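You operate a simulated robot arm through the tools that you are given. There is no shell and no other tool.

You are at the controls of a simulated robot arm. One attempt, no reset.

TASK
Wipe the glue off the green top piece and stand its heel on the bench.
Fine: draw the slide out first and leave it out; put the rag back; the heel goes back in the row; leave the other heels and top pieces where they are. What is to be rubbed or washed off counts as gone when no trace of it is left.

The check looks at the end state, three seconds after you hand in, the way a careful person would. Anything else that was tipped, shoved, dropped, spilled or broken makes it a failure.

THE ROBOT
A 7-joint arm with a two-finger parallel gripper, fixed in place. Base frame: the origin is on the floor under the middle of its stand, x ahead of it, y to its left, z up; the work surface is at about z = 800. Units: mm, rad, N and s.
It reaches about 1372 mm from its shoulder. Its first joint turns from -2.601 to 2.601 rad. Payload 3.43 kg.
The tool frame sits at the grasp point between the pads (the TCP): z along the fingers, y along the line on which they close. The tips reach 30 mm beyond it. Largest opening 94 mm; finger width 28, thickness 10; the body of the gripper, 50 by 96 mm, starts 55 mm behind the TCP.
Orientation is told as [roll, pitch, yaw] about the base's x, y, z axes, in that order, counted from this pose: with the fingers straight down and closing along the base's y, the tool's x points along the base's -x, its y along +y and its z along -z.

THE INTERFACE
- The arm moves only by the tool nudge_tool. Its argument "moves" is a list of rows, each a list of 7 numbers: the shift along the tool's x, y, z in cm, then the turn, a rotation vector about the tool's x, y, z in rad, then the closure, from 0 (fully open) to 1 (shut). In form: [[x, y, z, rx, ry, rz, fingers], ...]. A call has 1 to 20 rows; each row is the pose to reach, as a shift and turn from the pose commanded when the call began, along the tool's axes at that moment. Each row takes 0.2 s and may step no farther than 50 mm and 0.15 rad from the row before; otherwise, or with a gripper value out of range, the whole call is refused. Where a pose cannot be reached the arm comes as near as it can. A force on the tool above 40 N (or 10 N above the force at the start of the call, whichever is more), or a blocked arm, ends the call early, and 0.2 s more pass. Each finger travels about 45 mm/s and halts on what it meets, pressing with about 30 N; the grip force reading is that of the motor and also rises with nothing between the fingers. The clock runs only during rows and for 0.2 s after the last one: add rows that repeat a pose to give the fingers time. The reply holds the time, the measured pose of the TCP, the force on the tool along the base axes, the opening and the grip force, in the units named above and with some noise, with the torque about the TCP (base axes, N m) and any sound that the robot's microphone picked up.
- Cameras (640 x 400 px; columns grow to the right, rows downward): "scene" is fixed at [400.7, -649.2, 1584.2]; the picture's right is [-0.96, -0.29, 0.00], its down [-0.28, 0.95, -0.15] and it looks along [0.04, -0.14, -0.99] (base axes); focal length 308 px, centre (320, 200). "wrist" rides on the gripper at [76, 14, -102] in the tool frame; the picture's right is [-0.18, 0.98, 0.00], its down [-0.75, -0.14, -0.64] and it looks along [-0.63, -0.12, 0.77] (tool axes); focal length 243 px, centre (320, 200). There is no depth. A picture from a camera that has moved, and an enlarged one, comes with that camera's place and axes in the base frame and with its lens.
- camera(camera): a new picture of that camera. It takes no simulated time.
- close_up(camera, box): a new picture of the part [left, top, right, bottom] of that camera's present view, enlarged. It takes no simulated time.
- hand_in(): hands the job in; it is judged then, once.

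Nothing tells you positions but the pictures and the camera data. Unless the task says otherwise, let go and move clear before handing in.

The tools are called after "Call:" as a command line: name --pt "numbers of a row" for each row, then --argument value for the rest, lists and objects as JSON in quotes. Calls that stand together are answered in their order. nudge_tool: Moves the arm, as the interface text tells. Its arguments: {"type":"object","properties":{"moves":{"type":"array","items":{"type":"array","items":{"type":"number"}}}},"required":["moves"]} The other tools are called the same way: camera (camera) takes a picture; close_up (camera, box) takes an enlarged picture of a part of a camera's view; hand_in () hands the job in.

At the start:

```text
clock: 0.0
ee_pos: [319.1, -622.3, 1084.4]
tcp_rot: [0.001, 0.0, 0.0]
ft_force: [-0.5, -0.4, -0.6]
torque: [0.0, 0.02, 0.0]
opening: 93.9
grasp_force: 0.0
```

scene: 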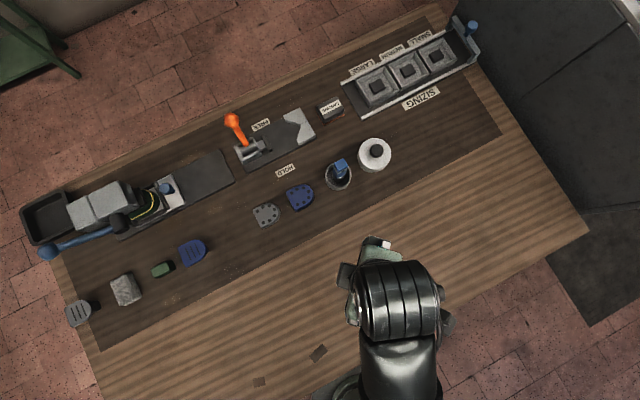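
wrist: 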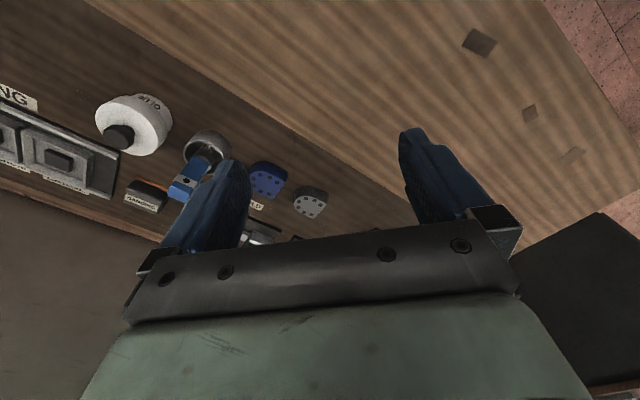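

I see a bench with a row of small parts, a sizing slide at the upper right, a press, and a bin or tools at the left. I'll enlarge the scene before moving.

Call:
close_up --camera "scene" --box '[10, 150, 250, 330]'

Call:
close_up --camera "scene" --box '[220, 90, 420, 230]'

Call:
close_up --camera "scene" --box '[330, 10, 500, 130]'

Call:
close_up --camera "scene" --box '[230, 220, 470, 400]'

```text
2.22 times, centred on (130, 240) of scene
camera zoom: at [400.7, -649.2, 1584.2], right [-0.96, -0.29, 0.0], down [-0.28, 0.95, -0.15], along [0.04, -0.14, -0.99], focal length 684 px, centre (742, 111)
```

zoom: 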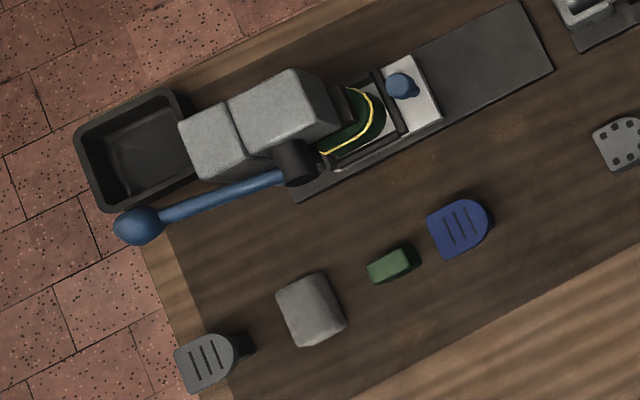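

```text
2.86 times, centred on (320, 160) of scene
camera zoom: at [400.7, -649.2, 1584.2], right [-0.96, -0.29, 0.0], down [-0.28, 0.95, -0.15], along [0.04, -0.14, -0.99], focal length 880 px, centre (320, 314)
```

zoom: 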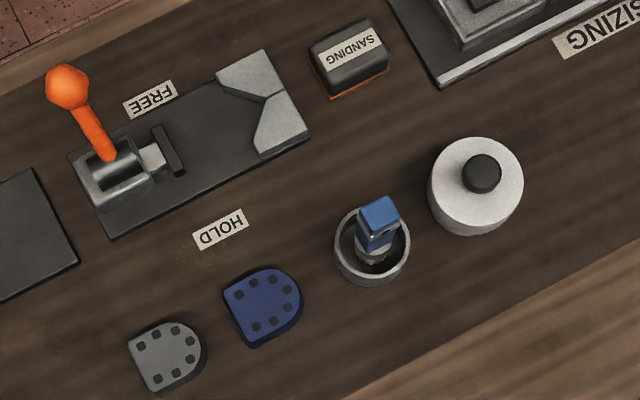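

```text
3.33 times, centred on (415, 70) of scene
camera zoom: at [400.7, -649.2, 1584.2], right [-0.96, -0.29, 0.0], down [-0.28, 0.95, -0.15], along [0.04, -0.14, -0.99], focal length 1027 px, centre (3, 633)
```

zoom: 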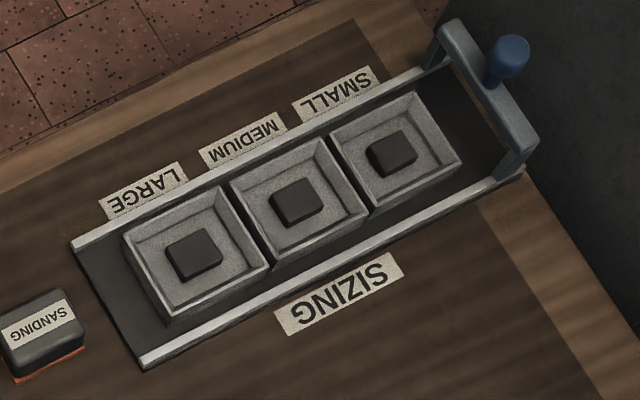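

```text
2.22 times, centred on (350, 310) of scene
camera zoom: at [400.7, -649.2, 1584.2], right [-0.96, -0.29, 0.0], down [-0.28, 0.95, -0.15], along [0.04, -0.14, -0.99], focal length 684 px, centre (253, -44)
```

zoom: 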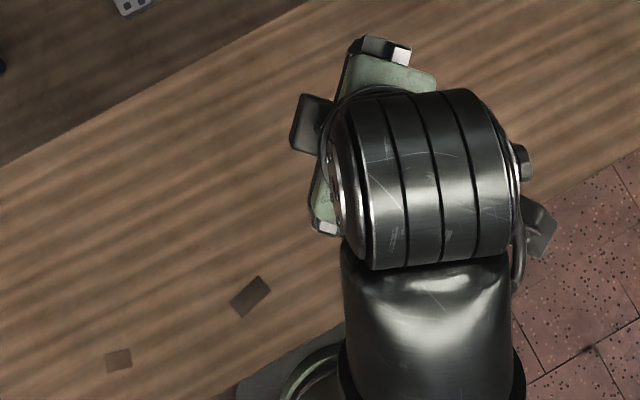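

The left machine seems to hold the green top piece with a yellow glue bead, under a pressing head. The row of heels is nearer the front. I'll raise the arm and move it so the wrist camera can look at that end.

Call:
nudge_tool --pt "-4 1.7 -1.1 0 0 0 0" --pt "-8 3.4 -2.2 0 0 0 0" --pt "-12 5.1 -3.3 0 0 0 0" --pt "-16 6.8 -4.4 0 0 0 0" --pt "-20 8.5 -5.5 0 0 0 0" --pt "-24 10.2 -6.6 0 0 0 0"

Call:
camera --camera "wrist"

Call:
camera --camera "scene"

```text
clock: 1.4
ee_pos: [560.6, -523.2, 1148.2]
tcp_rot: [-0.003, -0.004, 0.0]
ft_force: [-0.5, -0.2, 0.3]
torque: [-0.01, -0.02, -0.01]
opening: 94.1
grasp_force: 0.0
```

```text
taken
camera wrist: at [483.5, -508.7, 1251.2], right [0.18, 0.98, 0.0], down [0.75, -0.14, 0.65], along [0.63, -0.12, -0.76], focal length 243 px, centre (320, 200)
```

wrist: 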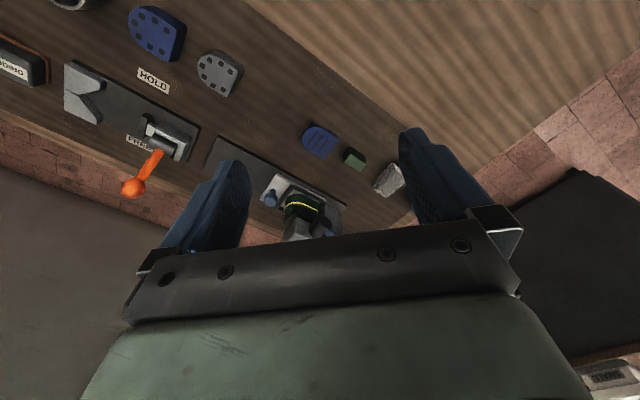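

```text
taken
```

scene: 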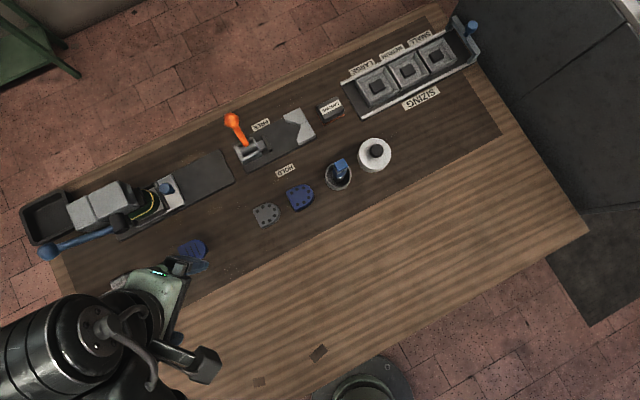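

The wrist view now covers the machine and the row; I'll enlarge it to identify what each piece is.

Call:
close_up --camera "wrist" --box '[190, 110, 420, 250]'

Call:
close_up --camera "wrist" --box '[40, 0, 260, 200]'

```text
2.78 times, centred on (305, 180) of wrist
camera zoom: at [483.5, -508.7, 1251.2], right [0.18, 0.98, 0.0], down [0.75, -0.14, 0.65], along [0.63, -0.12, -0.76], focal length 675 px, centre (362, 256)
```

zoom: 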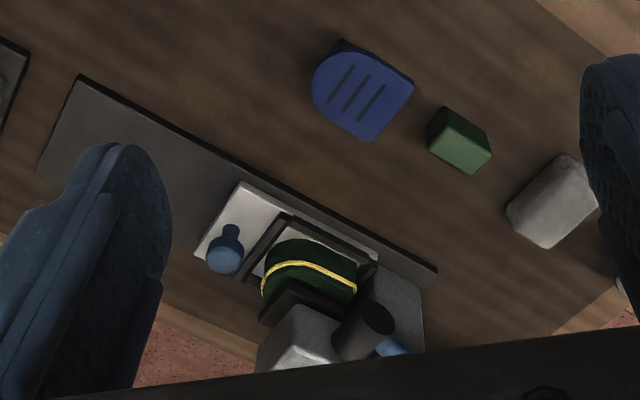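

```text
2.00 times, centred on (150, 100) of wrist
camera zoom: at [483.5, -508.7, 1251.2], right [0.18, 0.98, 0.0], down [0.75, -0.14, 0.65], along [0.63, -0.12, -0.76], focal length 485 px, centre (660, 400)
```

zoom: 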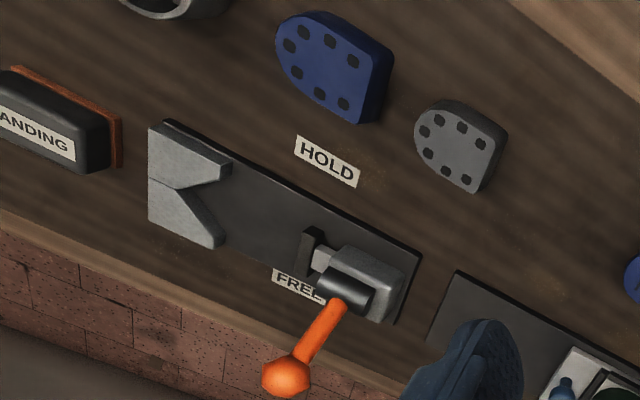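

The left station is a press with a slide (white plate, blue knob) carrying a green stack with a yellow glue line. The row at the front has a grooved blue piece, a small green block, and a grey lump. I'll turn the wrist parallel to the bench and look from the front.

Call:
nudge_tool --pt "-3.03 0.6 1.67 0 0 0.135 0" --pt "-6.06 1.2 3.33 0 0 0.27 0" --pt "-9.1 1.8 5.0 0 0 0.405 0" --pt "-12.1 2.4 6.67 0 0 0.54 0" --pt "-15.2 3.0 8.33 0 0 0.675 0" --pt "-18.2 3.6 10.0 0 0 0.81 0"

Call:
camera --camera "wrist"

Call:
close_up --camera "wrist" --box '[200, 0, 420, 250]'

```text
clock: 2.8
ee_pos: [743.2, -486.5, 1051.1]
tcp_rot: [0.0, -0.001, -0.814]
ft_force: [-0.3, 0.2, 0.5]
torque: [0.03, 0.02, 0.02]
opening: 94.1
grasp_force: 0.0
```

```text
taken
camera wrist: at [698.7, -421.8, 1154.3], right [0.84, 0.54, 0.0], down [0.42, -0.64, 0.64], along [0.35, -0.54, -0.77], focal length 243 px, centre (320, 200)
```

wrist: 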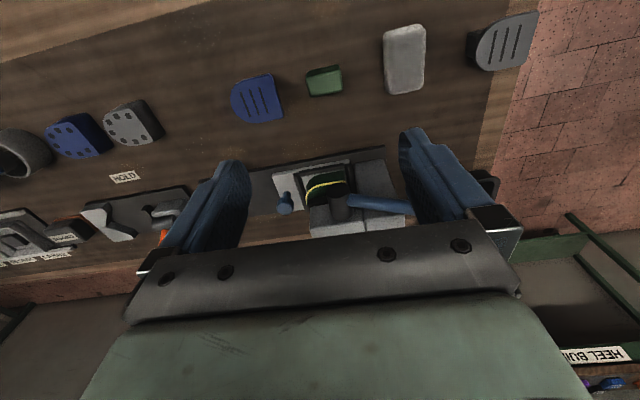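

```text
1.60 times, centred on (310, 125) of wrist
camera zoom: at [698.7, -421.8, 1154.3], right [0.84, 0.54, 0.0], down [0.42, -0.64, 0.64], along [0.35, -0.54, -0.77], focal length 388 px, centre (336, 320)
```

zoom: 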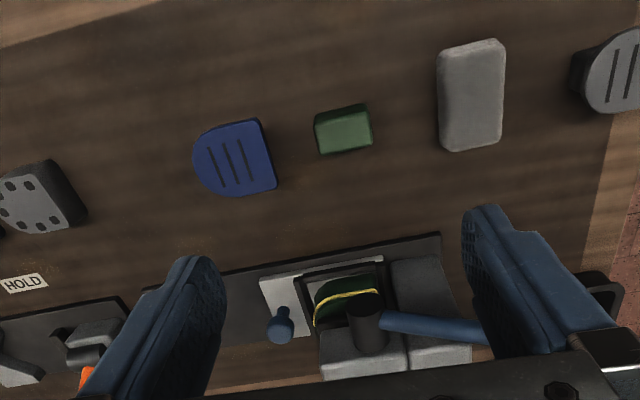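

I'll zoom further into this same view: the press stack, the grooved pieces, and the pieces with holes.

Call:
close_up --camera "wrist" --box '[260, 150, 420, 240]'

Call:
close_up --camera "wrist" --box '[440, 0, 560, 80]'

Call:
close_up --camera "wrist" --box '[220, 20, 440, 140]'

Call:
close_up --camera "wrist" --box '[0, 80, 200, 200]'

Call:
close_up --camera "wrist" --box '[500, 200, 640, 400]'

```text
4.00 times, centred on (340, 195) of wrist
camera zoom: at [698.7, -421.8, 1154.3], right [0.84, 0.54, 0.0], down [0.42, -0.64, 0.64], along [0.35, -0.54, -0.77], focal length 970 px, centre (240, 220)
```

zoom: 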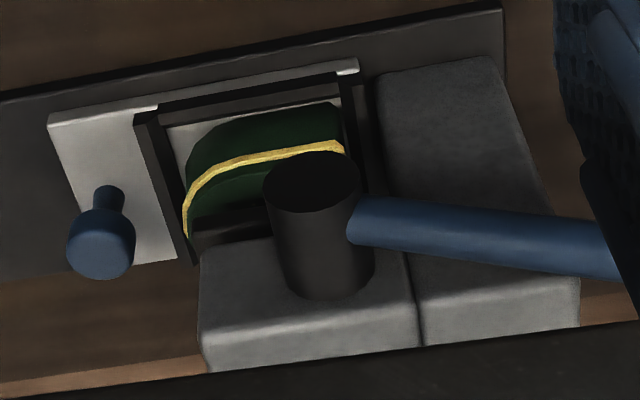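

```text
5.00 times, centred on (500, 40) of wrist
camera zoom: at [698.7, -421.8, 1154.3], right [0.84, 0.54, 0.0], down [0.42, -0.64, 0.64], along [0.35, -0.54, -0.77], focal length 1213 px, centre (-580, 1000)
```

zoom: 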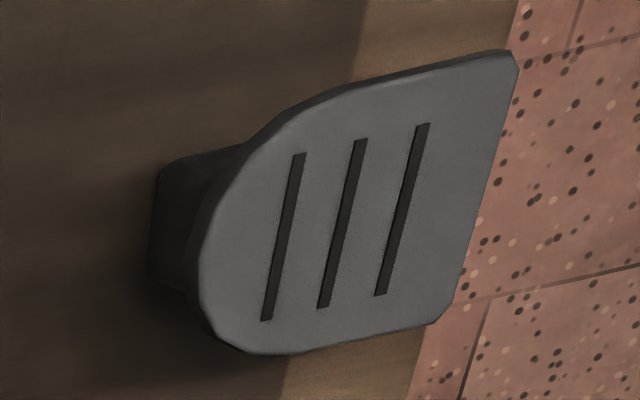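

```text
2.91 times, centred on (330, 80) of wrist
camera zoom: at [698.7, -421.8, 1154.3], right [0.84, 0.54, 0.0], down [0.42, -0.64, 0.64], along [0.35, -0.54, -0.77], focal length 706 px, centre (291, 549)
```

zoom: 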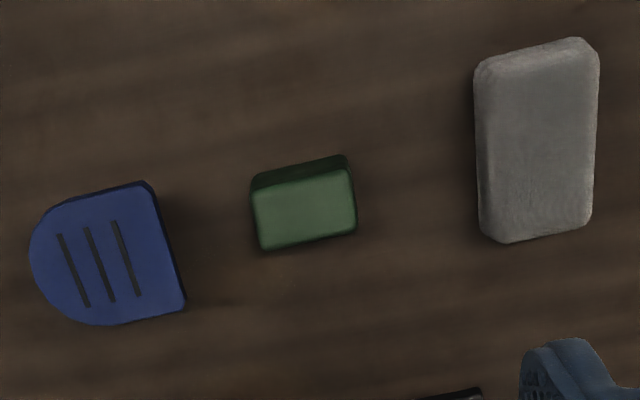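

```text
3.20 times, centred on (100, 140) of wrist
camera zoom: at [698.7, -421.8, 1154.3], right [0.84, 0.54, 0.0], down [0.42, -0.64, 0.64], along [0.35, -0.54, -0.77], focal length 776 px, centre (1024, 392)
```

zoom: 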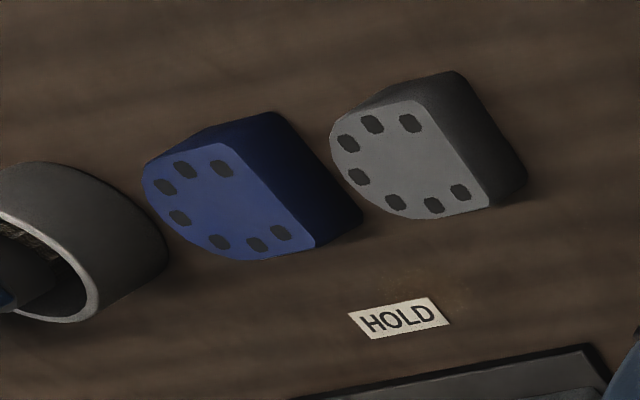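

```text
2.00 times, centred on (570, 300) of wrist
camera zoom: at [698.7, -421.8, 1154.3], right [0.84, 0.54, 0.0], down [0.42, -0.64, 0.64], along [0.35, -0.54, -0.77], focal length 485 px, centre (-180, 0)
```

zoom: 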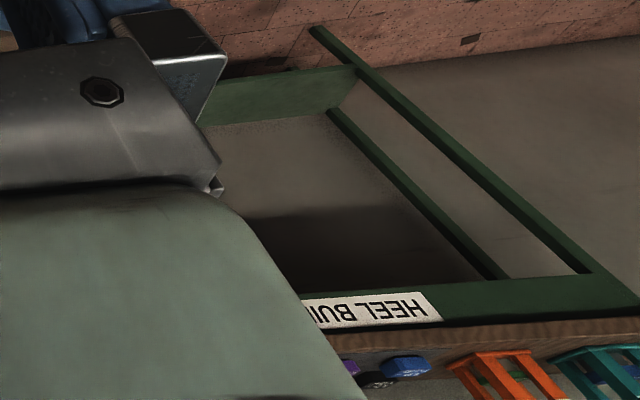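

Heels (with nail holes, tall) stand together near the HOLD label. Top pieces have grooves, the grey lump is fuzzy cloth and I take it for the rag, and the green small block is something else. I'll tilt and lower the wrist to see the press stack from the front and check whether it is clamped.

Call:
nudge_tool --pt "-0.37 0.14 3.0 0 -0.12 0 0" --pt "-0.74 0.28 6.0 0 -0.24 0 0" --pt "-1.1 0.42 9.0 0 -0.36 0 0" --pt "-1.5 0.56 12.0 0 -0.48 0 0" --pt "-1.85 0.7 15.0 0 -0.6 0 0"

Call:
camera --camera "wrist"

Call:
close_up --camera "wrist" --box '[220, 60, 420, 200]'

```text
clock: 4.0
ee_pos: [759.1, -496.1, 900.2]
tcp_rot: [0.001, -0.603, -0.809]
ft_force: [-0.4, -0.1, 0.0]
torque: [0.01, 0.01, 0.0]
opening: 94.2
grasp_force: 0.1
```

```text
taken
camera wrist: at [684.3, -398.3, 941.8], right [0.82, 0.57, 0.1], down [0.08, -0.28, 0.96], along [0.57, -0.77, -0.27], focal length 243 px, centre (320, 200)
```

wrist: 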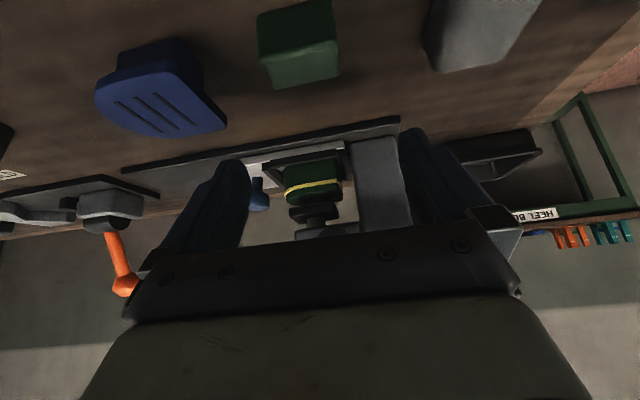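

```text
2.86 times, centred on (320, 130) of wrist
camera zoom: at [684.3, -398.3, 941.8], right [0.82, 0.57, 0.1], down [0.08, -0.28, 0.96], along [0.57, -0.77, -0.27], focal length 693 px, centre (320, 400)
```

zoom: 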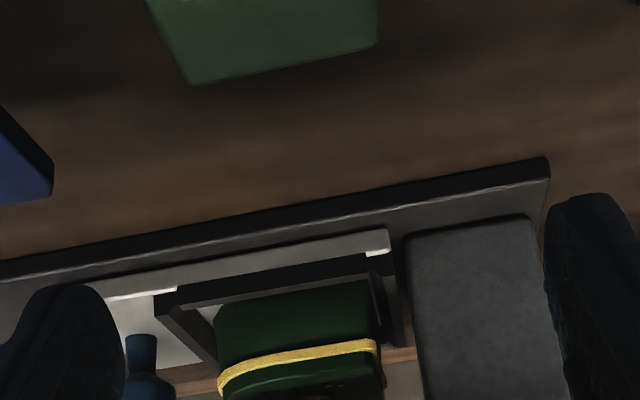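

I'll zoom into the stack and the blue grooved piece in this low view.

Call:
close_up --camera "wrist" --box '[240, 120, 420, 240]'

Call:
close_up --camera "wrist" --box '[80, 20, 240, 150]'

Call:
close_up --camera "wrist" --box '[240, 0, 560, 120]'

Call:
close_up --camera "scene" --box '[20, 170, 220, 260]'

```text
3.33 times, centred on (330, 180) of wrist
camera zoom: at [684.3, -398.3, 941.8], right [0.82, 0.57, 0.1], down [0.08, -0.28, 0.96], along [0.57, -0.77, -0.27], focal length 809 px, centre (287, 267)
```

zoom: 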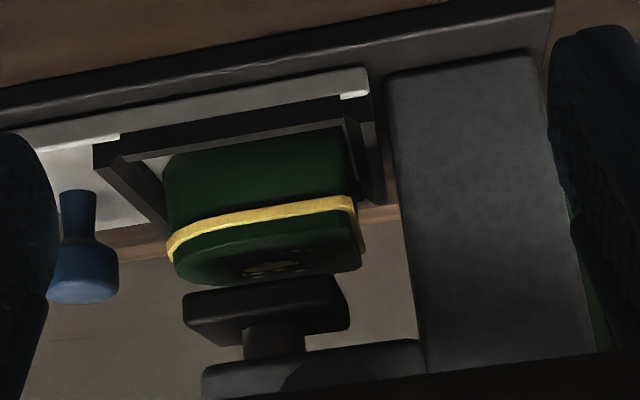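

```text
3.08 times, centred on (160, 85) of wrist
camera zoom: at [684.3, -398.3, 941.8], right [0.82, 0.57, 0.1], down [0.08, -0.28, 0.96], along [0.57, -0.77, -0.27], focal length 746 px, centre (812, 554)
```

zoom: 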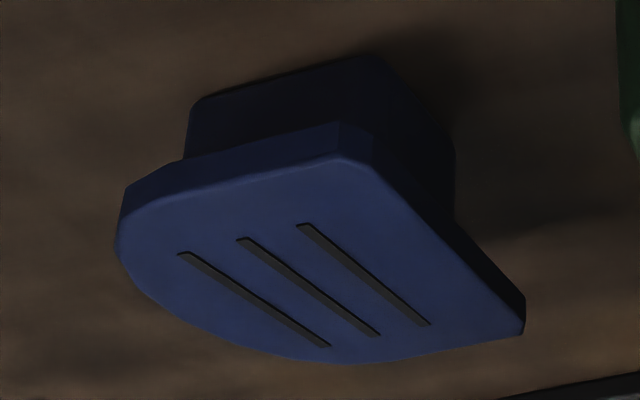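

```text
2.00 times, centred on (400, 60) of wrist
camera zoom: at [684.3, -398.3, 941.8], right [0.82, 0.57, 0.1], down [0.08, -0.28, 0.96], along [0.57, -0.77, -0.27], focal length 485 px, centre (160, 480)
```

zoom: 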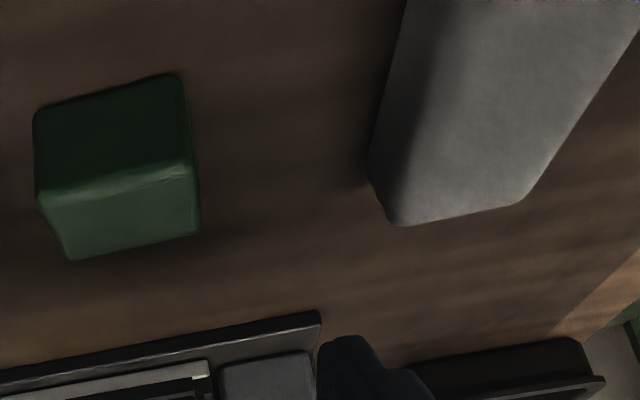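

```text
3.20 times, centred on (120, 215) of scene
camera zoom: at [400.7, -649.2, 1584.2], right [-0.96, -0.29, 0.0], down [-0.28, 0.95, -0.15], along [0.04, -0.14, -0.99], focal length 986 px, centre (960, 152)
```

zoom: 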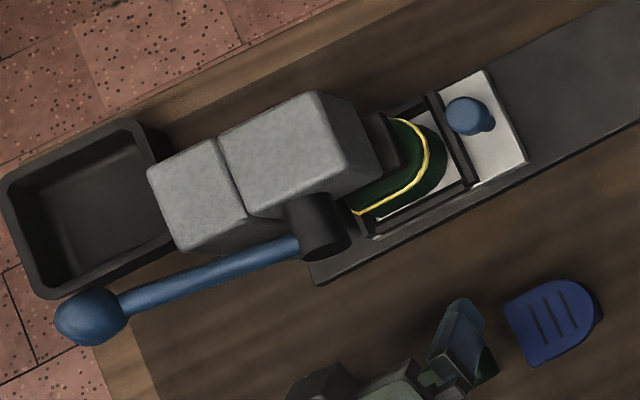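

The heel stack sits in a dark frame on the slide with the glue bead at the seam, and the press pad is raised clear of it, so the slide should pull free. I'll rise, untilt, then turn the fingers so they close across the slide direction above the blue knob.

Call:
nudge_tool --pt "-1.7 0 -2.5 0 0.12 0 0" --pt "-3.4 0 -5.0 0 0.24 0 0" --pt "-5.1 0 -7.4 0 0.36 0 0" --pt "-6.8 0 -9.9 0 0.48 0 0" --pt "-8.5 0 -12.4 0 0.6 0 0"

```text
clock: 5.2
ee_pos: [758.6, -495.5, 1052.0]
tcp_rot: [0.0, 0.001, -0.81]
ft_force: [-0.1, 0.0, 0.6]
torque: [0.02, 0.03, -0.01]
opening: 93.8
grasp_force: 0.1
```

Call:
nudge_tool --pt "-1.27 -0.8 0.43 0 0 -0.131 0" --pt "-2.54 -1.6 0.87 0 0 -0.262 0" --pt "-3.8 -2.4 1.3 0 0 -0.3925 0" --pt "-5.07 -3.2 1.73 0 0 -0.523 0" --pt "-6.34 -4.0 2.17 0 0 -0.654 0" --pt "-7.6 -4.8 2.6 0 0 -0.785 0" --pt "-8.88 -5.6 3.03 0 0 -0.916 0" --pt "-10.15 -6.4 3.47 0 0 -1.047 0" --pt "-11.4 -7.2 3.9 0 0 -1.178 0" --pt "-12.7 -8.0 4.33 0 0 -1.308 0" --pt "-13.95 -8.8 4.77 0 0 -1.439 0" --pt "-15.2 -9.6 5.2 0 0 -1.57 0"

Call:
camera --camera "wrist"

Call:
close_up --camera "wrist" --box '[220, 60, 420, 220]'

Call:
camera --camera "scene"

```text
clock: 7.8
ee_pos: [795.3, -669.8, 997.8]
tcp_rot: [0.0, 0.001, 0.763]
ft_force: [0.0, 0.0, 0.1]
torque: [0.01, 0.03, 0.02]
opening: 94.1
grasp_force: 0.1
```

```text
taken
camera wrist: at [729.2, -712.2, 1101.4], right [-0.55, 0.84, 0.0], down [0.64, 0.42, 0.64], along [0.54, 0.35, -0.77], focal length 243 px, centre (320, 200)
```

wrist: 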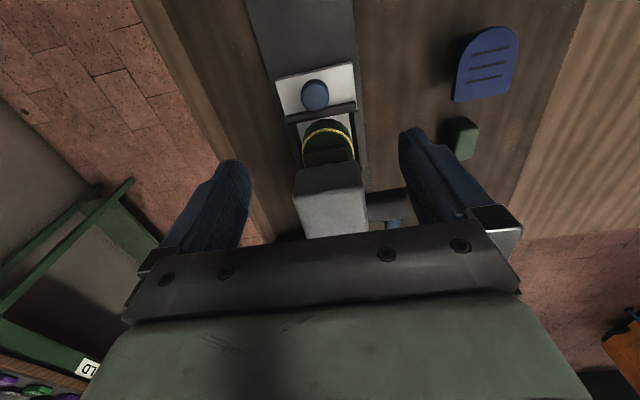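

```text
2.50 times, centred on (320, 140) of wrist
camera zoom: at [729.2, -712.2, 1101.4], right [-0.55, 0.84, 0.0], down [0.64, 0.42, 0.64], along [0.54, 0.35, -0.77], focal length 606 px, centre (320, 350)
```

zoom: 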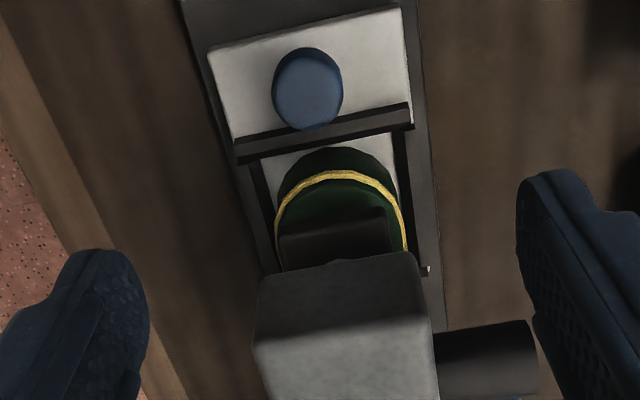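

```text
taken
```

scene: 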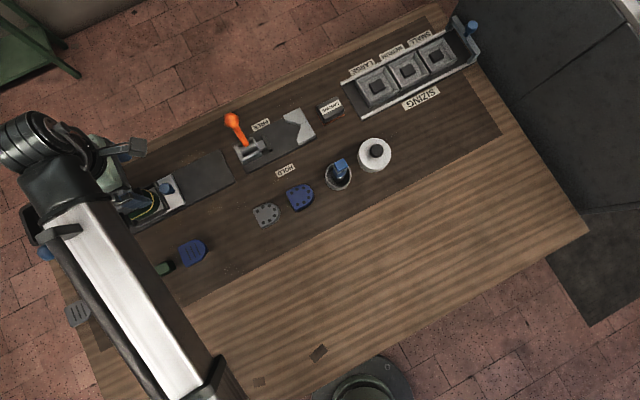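

The knob bulb is near (796, -674, 855), with its stem going down to a plate at about z = 820. I'll descend over it with fingers open, staying a few mm away from the frame bar, and check partway.

Call:
nudge_tool --pt "0.2 -0.1 3.5 0 0 0 0" --pt "0.5 -0.2 7.0 0 0 0 0" --pt "0.73 -0.35 10.5 0 0 0 0" --pt "0.73 -0.35 12.0 0 0 0 0"

Call:
camera --camera "wrist"

Call:
close_up --camera "wrist" --box '[240, 100, 420, 230]'

Call:
close_up --camera "scene" --box '[60, 130, 260, 260]'

```text
clock: 8.8
ee_pos: [792.9, -677.9, 878.0]
tcp_rot: [0.0, -0.001, 0.759]
ft_force: [-0.4, 0.3, 0.6]
torque: [0.01, 0.02, -0.01]
opening: 93.9
grasp_force: 0.1
```

```text
taken
camera wrist: at [727.0, -720.1, 981.8], right [-0.54, 0.84, 0.0], down [0.64, 0.42, 0.64], along [0.54, 0.35, -0.77], focal length 243 px, centre (320, 200)
```

wrist: 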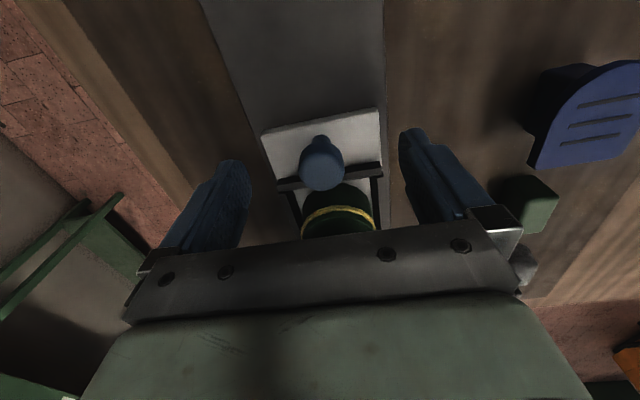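

```text
3.08 times, centred on (330, 165) of wrist
camera zoom: at [727.0, -720.1, 981.8], right [-0.54, 0.84, 0.0], down [0.64, 0.42, 0.64], along [0.54, 0.35, -0.77], focal length 746 px, centre (289, 308)
```

zoom: 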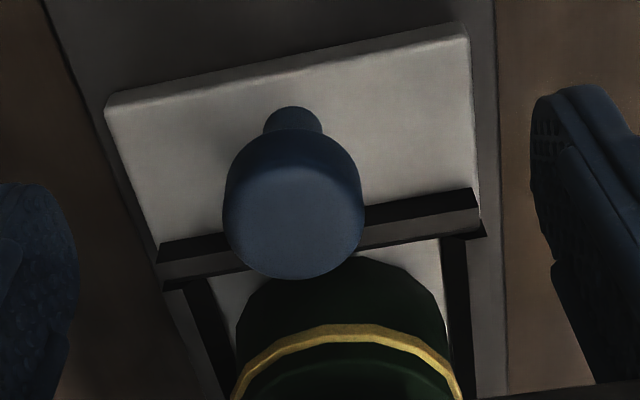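

```text
3.08 times, centred on (160, 195) of scene
camera zoom: at [400.7, -649.2, 1584.2], right [-0.96, -0.29, 0.0], down [-0.28, 0.95, -0.15], along [0.04, -0.14, -0.99], focal length 948 px, centre (812, 215)
```

zoom: 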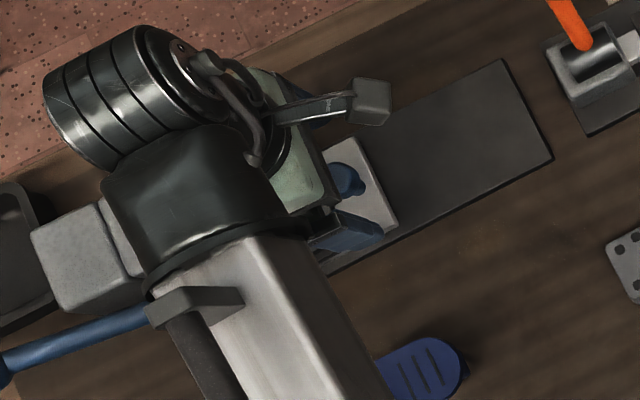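

The knob is centred between the fingers. I'll descend to tip height just above the frame bar and close on the bulb.

Call:
nudge_tool --pt "0.2 0 1.0 0 0 0 0" --pt "0.2 0 1.7 0 0 0 0" --pt "0.2 0 1.7 0 0 0 1" --pt "0.2 0 1.7 0 0 0 1" --pt "0.2 0 1.7 0 0 0 1" --pt "0.2 0 1.7 0 0 0 1" --pt "0.2 0 1.7 0 0 0 1" --pt "0.2 0 1.7 0 0 0 1"

Call:
camera --camera "wrist"

```text
clock: 10.6
ee_pos: [791.5, -678.6, 863.4]
tcp_rot: [-0.002, 0.0, 0.761]
ft_force: [7.9, -4.8, 1.3]
torque: [0.04, -0.01, -0.08]
opening: 27.8
grasp_force: 45.1
```

```text
taken
camera wrist: at [725.4, -721.2, 965.3], right [-0.54, 0.84, 0.0], down [0.64, 0.42, 0.64], along [0.54, 0.35, -0.77], focal length 243 px, centre (320, 200)
```

wrist: 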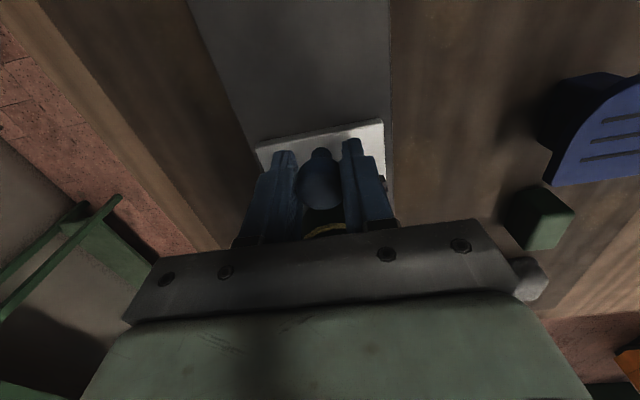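

The knob is gripped (27.8 mm). I'll pull a short distance along the slide direction (tool +x) and check that it follows.

Call:
nudge_tool --pt "0.4 0 0 0 0 0 1" --pt "0.9 0 0 0 0 0 1" --pt "1.5 0 0 0 0 0 1" --pt "2.2 0 0 0 0 0 1" --pt "3.0 0 0 0 0 0 1"

Call:
camera --camera "wrist"

Call:
close_up --camera "scene" --box '[60, 130, 260, 260]'

```text
clock: 11.8
ee_pos: [769.7, -701.7, 863.9]
tcp_rot: [-0.004, 0.001, 0.759]
ft_force: [17.0, -14.3, 16.7]
torque: [0.15, 0.1, -0.17]
opening: 27.7
grasp_force: 44.7
```

```text
taken
camera wrist: at [703.4, -742.9, 965.3], right [-0.54, 0.84, 0.0], down [0.64, 0.42, 0.64], along [0.54, 0.35, -0.77], focal length 243 px, centre (320, 200)
```

wrist: 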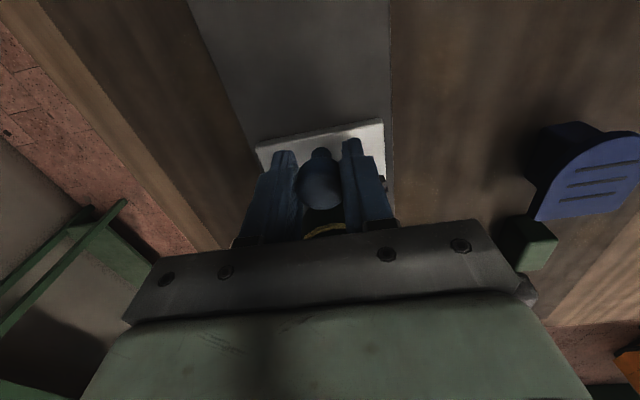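

```text
3.08 times, centred on (160, 195) of scene
camera zoom: at [400.7, -649.2, 1584.2], right [-0.96, -0.29, 0.0], down [-0.28, 0.95, -0.15], along [0.04, -0.14, -0.99], focal length 948 px, centre (812, 215)
```

zoom: 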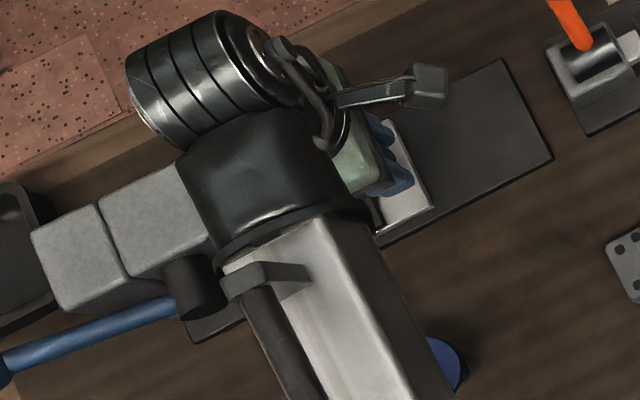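

The slide follows. The side force is building toward the back of the bench, so its true axis is angled slightly differently, and I'll correct for that as I keep pulling.

Call:
nudge_tool --pt "0.3 -0.15 -0.05 0 0 0 1" --pt "0.8 -0.25 -0.1 0 0 0 1" --pt "1.4 -0.3 -0.1 0 0 0 1" --pt "2.2 -0.33 -0.1 0 0 0 1" --pt "3.0 -0.37 -0.1 0 0 0 1"

```text
clock: 13.0
ee_pos: [748.6, -721.2, 861.9]
tcp_rot: [0.002, 0.001, 0.759]
ft_force: [0.4, 1.3, 3.7]
torque: [-0.4, -0.07, 0.0]
opening: 27.6
grasp_force: 45.0
```

Forces are now near zero. I'll keep drawing the slide out along that line.

Call:
nudge_tool --pt "0.6 -0.01 0 0 0 0 1" --pt "1.2 -0.03 0 0 0 0 1" --pt "1.8 -0.045 0 0 0 0 1" --pt "2.4 -0.06 0 0 0 0 1" --pt "3.0 -0.075 0 0 0 0 1"

Call:
camera --camera "wrist"

Call:
close_up --camera "scene" --box '[60, 130, 260, 260]'

```text
clock: 14.2
ee_pos: [727.2, -744.0, 861.9]
tcp_rot: [0.002, 0.001, 0.758]
ft_force: [-12.6, 14.4, -12.8]
torque: [-0.18, 0.16, 0.14]
opening: 27.5
grasp_force: 44.8
```

```text
taken
camera wrist: at [661.2, -786.1, 965.3], right [-0.54, 0.84, 0.0], down [0.64, 0.42, 0.64], along [0.54, 0.35, -0.77], focal length 243 px, centre (320, 200)
```

wrist: 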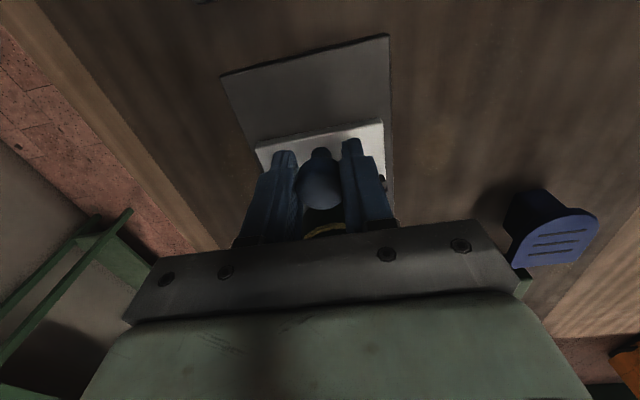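

```text
3.08 times, centred on (160, 195) of scene
camera zoom: at [400.7, -649.2, 1584.2], right [-0.96, -0.29, 0.0], down [-0.28, 0.95, -0.15], along [0.04, -0.14, -0.99], focal length 948 px, centre (812, 215)
```

zoom: 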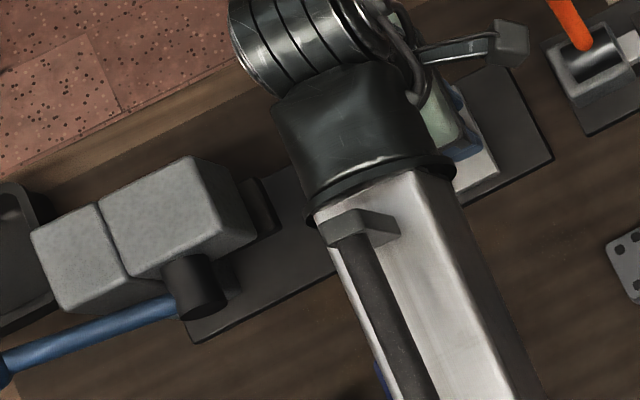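

Call:
nudge_tool --pt "0.3 0.12 0.04 0 0 0 1" --pt "0.8 0.18 0.06 0 0 0 1" --pt "1.4 0.18 0.06 0 0 0 1" --pt "2.0 0.17 0.06 0 0 0 1"

Call:
camera --camera "wrist"

```text
clock: 15.2
ee_pos: [713.0, -757.5, 862.1]
tcp_rot: [-0.001, 0.002, 0.759]
ft_force: [-2.0, 2.5, -15.4]
torque: [-0.14, 0.25, -0.05]
opening: 27.7
grasp_force: 45.2
```

```text
taken
camera wrist: at [646.4, -800.2, 965.3], right [-0.54, 0.84, 0.0], down [0.64, 0.42, 0.64], along [0.54, 0.35, -0.77], focal length 243 px, centre (320, 200)
```

wrist: 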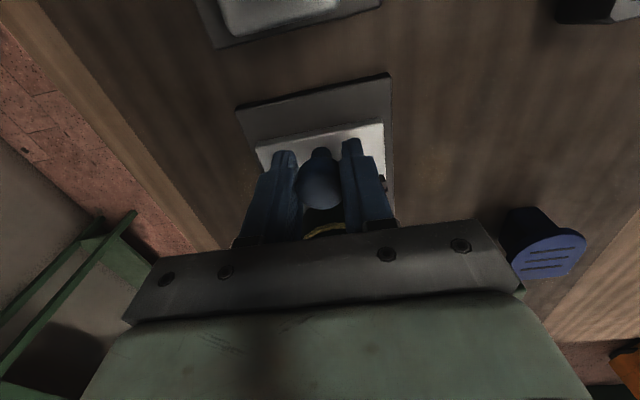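

About 111 mm out now, and the white plate is near the end of its base. I'll ease it forward until it meets its stop.

Call:
nudge_tool --pt "0.3 0 0.05 0 0 0 1" --pt "0.6 0 0.1 0 0 0 1" --pt "0.9 0 0.1 0 0 0 1"

Call:
close_up --camera "scene" --box '[100, 110, 280, 230]'

```text
clock: 16.0
ee_pos: [706.0, -763.7, 862.6]
tcp_rot: [-0.004, 0.001, 0.759]
ft_force: [7.9, -6.9, 7.6]
torque: [0.02, 0.31, -0.09]
opening: 27.5
grasp_force: 45.7
```

```text
3.33 times, centred on (190, 170) of scene
camera zoom: at [400.7, -649.2, 1584.2], right [-0.96, -0.29, 0.0], down [-0.28, 0.95, -0.15], along [0.04, -0.14, -0.99], focal length 1027 px, centre (753, 300)
```

zoom: 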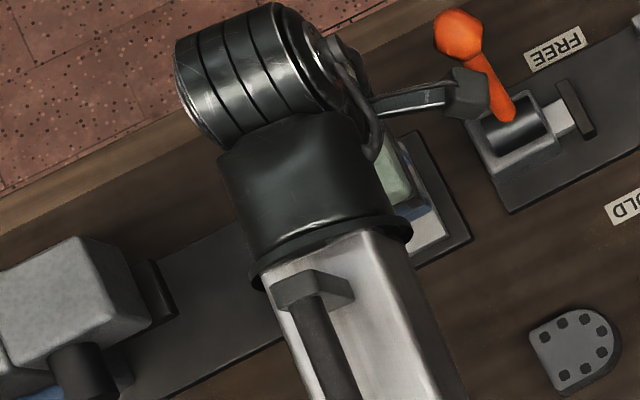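

Call:
nudge_tool --pt "0.3 0 0 0 0 0 1" --pt "0.6 0 0 0 0 0 1" --pt "0.6 0 0 0 0 0 1"

```text
clock: 16.8
ee_pos: [702.0, -769.3, 862.3]
tcp_rot: [-0.005, 0.0, 0.759]
ft_force: [16.6, -17.8, 22.4]
torque: [0.24, -0.21, -0.21]
opening: 27.4
grasp_force: 45.2
```

Call:
nudge_tool --pt "0.1 -0.15 -0.1 0 0 0 1" --pt "0.3 -0.2 -0.15 0 0 0 1" --pt "0.6 -0.2 -0.15 0 0 0 1" --pt "0.8 -0.2 -0.15 0 0 0 1"

Call:
camera --camera "wrist"

```text
clock: 17.8
ee_pos: [700.5, -769.8, 862.6]
tcp_rot: [0.002, -0.005, 0.764]
ft_force: [29.0, 17.4, 7.2]
torque: [-0.76, 0.54, -0.01]
opening: 27.4
grasp_force: 44.9
```

```text
taken
camera wrist: at [634.1, -813.4, 964.8], right [-0.55, 0.84, 0.0], down [0.64, 0.42, 0.65], along [0.54, 0.35, -0.76], focal length 243 px, centre (320, 200)
```

wrist: 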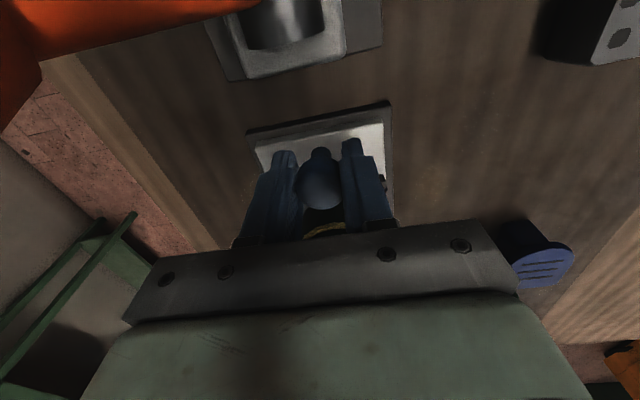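

The slide has met its stop (force now along the pull direction). I'll relieve the pull, then open the fingers and check the scene around the orange lever, which is close to the camera.

Call:
nudge_tool --pt "-0.3 0.05 0 0 0 0 1" --pt "-0.6 0.05 0 0 0 0 1"

Call:
close_up --camera "scene" --box '[120, 80, 300, 220]'

```text
clock: 18.4
ee_pos: [700.0, -770.1, 861.9]
tcp_rot: [0.0, -0.001, 0.756]
ft_force: [16.4, 3.4, 4.7]
torque: [0.95, -0.96, -0.09]
opening: 27.6
grasp_force: 44.6
```

```text
2.86 times, centred on (210, 150) of scene
camera zoom: at [400.7, -649.2, 1584.2], right [-0.96, -0.29, 0.0], down [-0.28, 0.95, -0.15], along [0.04, -0.14, -0.99], focal length 880 px, centre (634, 343)
```

zoom: 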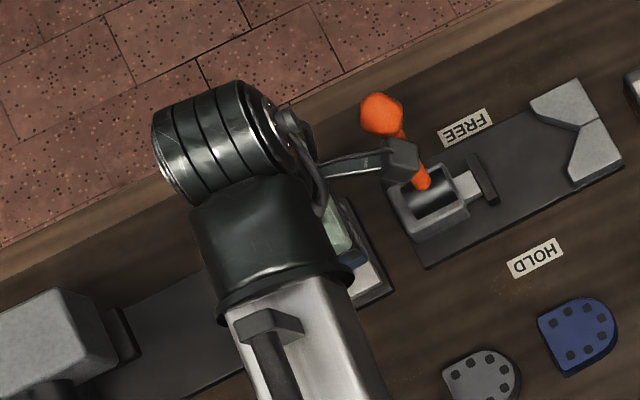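

The orange lever hasn't moved. I'll open the fingers and rise straight up.

Call:
nudge_tool --pt "0 0 0 0 0 0 0.5" --pt "0 0 0 0 0 0 0" --pt "0 0 0 0 0 0 0" --pt "0 0 0 0 0 0 0" --pt "0 0 0 0 0 0 0"

```text
clock: 19.6
ee_pos: [701.7, -769.3, 862.3]
tcp_rot: [-0.001, 0.001, 0.76]
ft_force: [0.3, 0.0, 0.4]
torque: [0.0, -0.03, 0.01]
opening: 94.0
grasp_force: 0.0
```

Call:
nudge_tool --pt "0 0 -4 0 0 0 0" --pt "0 0 -8 0 0 0 0" --pt "0 0 -12 0 0 0 0" --pt "0 0 -16 0 0 0 0" --pt "0 0 -20 0 0 0 0" --pt "0 0 -22 0 0 0 0"

Call:
camera --camera "wrist"

Call:
close_up --camera "wrist" --box '[240, 60, 440, 200]'

Call:
camera --camera "scene"

```text
clock: 21.0
ee_pos: [698.8, -769.1, 1084.5]
tcp_rot: [0.0, -0.001, 0.76]
ft_force: [-0.2, -0.3, -0.7]
torque: [0.01, 0.0, -0.01]
opening: 94.0
grasp_force: 0.1
```

```text
taken
camera wrist: at [632.6, -811.0, 1186.8], right [-0.54, 0.84, 0.0], down [0.64, 0.42, 0.64], along [0.54, 0.35, -0.77], focal length 243 px, centre (320, 200)
```

wrist: 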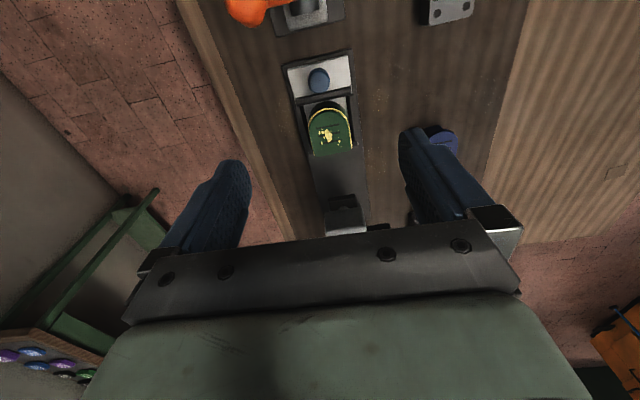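

```text
2.86 times, centred on (340, 130) of wrist
camera zoom: at [632.6, -811.0, 1186.8], right [-0.54, 0.84, 0.0], down [0.64, 0.42, 0.64], along [0.54, 0.35, -0.77], focal length 693 px, centre (263, 400)
```

zoom: 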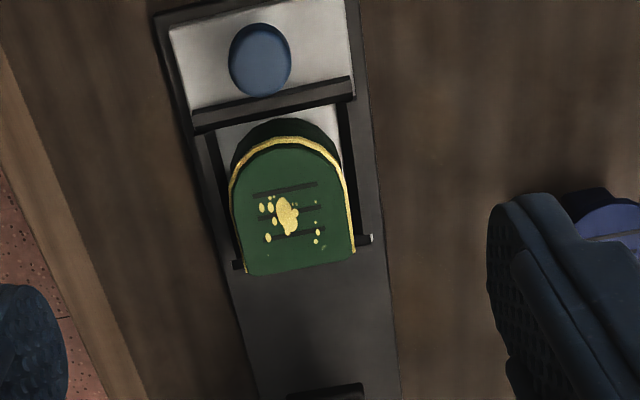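

```text
taken
```

scene: 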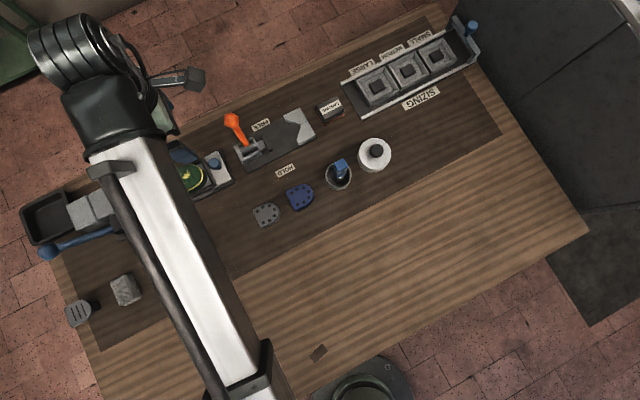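

The green top piece is out from under the press; it has glue splashes on its grooved face, and a yellow line around the seam. I'll look closer at both before choosing the wiping strokes.

Call:
close_up --camera "wrist" --box '[290, 90, 370, 165]'

Call:
close_up --camera "scene" --box '[160, 130, 250, 210]'

Call:
close_up --camera "scene" --box '[50, 250, 170, 340]'

```text
5.33 times, centred on (330, 128) of wrist
camera zoom: at [632.6, -811.0, 1186.8], right [-0.54, 0.84, 0.0], down [0.64, 0.42, 0.64], along [0.54, 0.35, -0.77], focal length 1294 px, centre (267, 587)
```

zoom: 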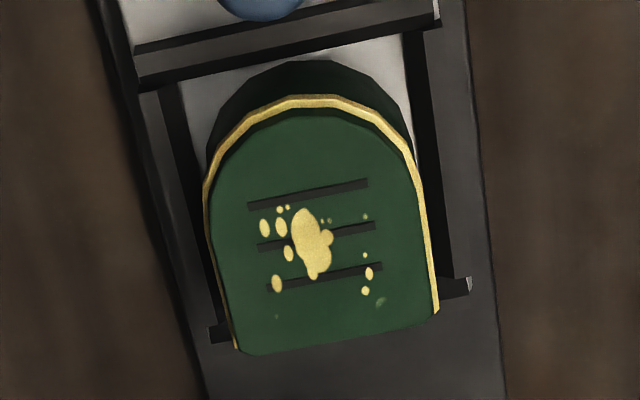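

```text
5.00 times, centred on (205, 170) of scene
camera zoom: at [400.7, -649.2, 1584.2], right [-0.96, -0.29, 0.0], down [-0.28, 0.95, -0.15], along [0.04, -0.14, -0.99], focal length 1540 px, centre (895, 350)
```

zoom: 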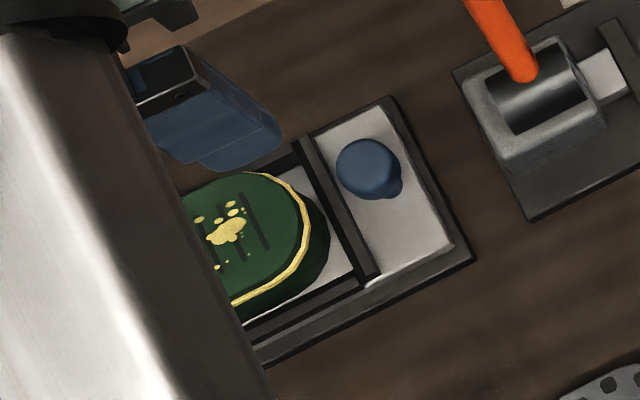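

```text
4.44 times, centred on (110, 295) of scene
camera zoom: at [400.7, -649.2, 1584.2], right [-0.96, -0.29, 0.0], down [-0.28, 0.95, -0.15], along [0.04, -0.14, -0.99], focal length 1369 px, centre (1253, -222)
```

zoom: 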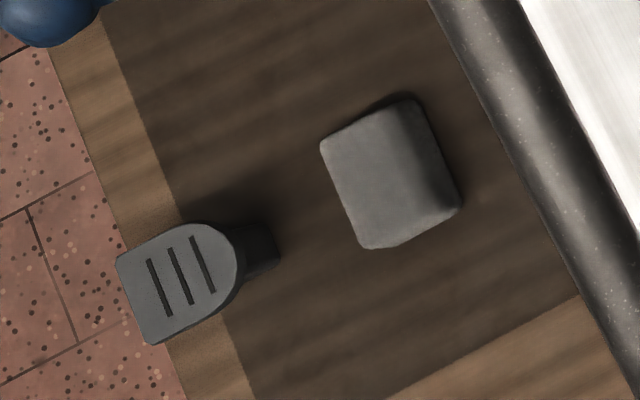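

The stain is on the grooved face: one big blob plus small dots, some faint. Next is the rag, so I'll move over it with the fingers aligned to the bench and get a good view.

Call:
nudge_tool --pt "-2.9 1.44 0.4 0 0 0.129 0" --pt "-5.75 2.88 1.0 0 0 0.2575 0" --pt "-8.6 4.33 1.6 0 0 0.386 0" --pt "-11.5 5.77 2.3 0 0 0.515 0" --pt "-14.4 7.2 3.0 0 0 0.644 0" --pt "-17.25 8.65 3.8 0 0 0.7725 0" --pt "-20.1 10.1 4.6 0 0 0.901 0" --pt "-23.0 11.5 5.4 0 0 1.03 0" --pt "-25.9 13.0 6.2 0 0 1.159 0" --pt "-28.75 14.4 7.0 0 0 1.2875 0" --pt "-31.6 15.9 7.7 0 0 1.416 0" --pt "-34.5 17.3 8.4 0 0 1.545 0"

Call:
camera --camera "wrist"

Call:
close_up --camera "wrist" --box '[220, 20, 420, 160]'

Call:
camera --camera "scene"

```text
clock: 23.6
ee_pos: [830.7, -406.9, 998.4]
tcp_rot: [0.0, 0.001, -0.787]
ft_force: [-0.2, 0.0, 0.4]
torque: [0.0, -0.01, 0.01]
opening: 93.8
grasp_force: 0.0
```

```text
taken
camera wrist: at [786.0, -342.4, 1101.1], right [0.83, 0.56, 0.0], down [0.43, -0.63, 0.64], along [0.36, -0.53, -0.77], focal length 243 px, centre (320, 200)
```

wrist: 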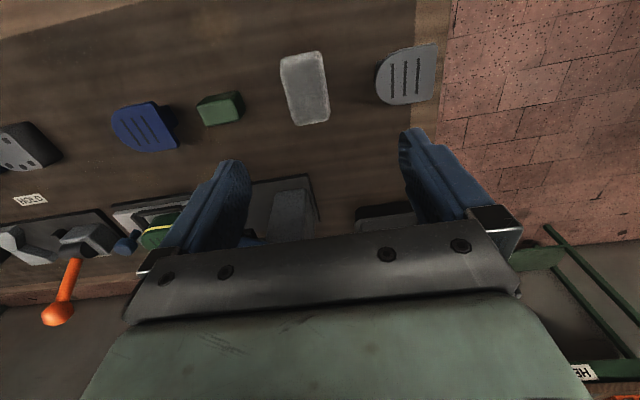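

```text
2.86 times, centred on (320, 90) of wrist
camera zoom: at [786.0, -342.4, 1101.1], right [0.83, 0.56, 0.0], down [0.43, -0.63, 0.64], along [0.36, -0.53, -0.77], focal length 693 px, centre (320, 514)
```

zoom: 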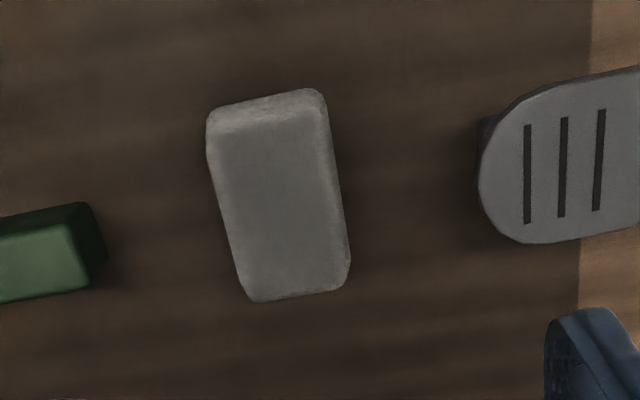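

```text
taken
```

scene: 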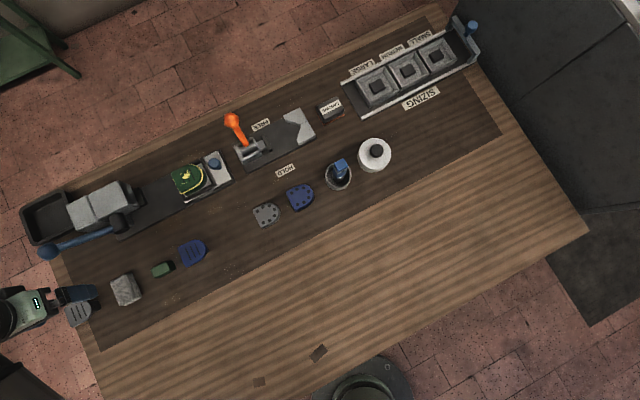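

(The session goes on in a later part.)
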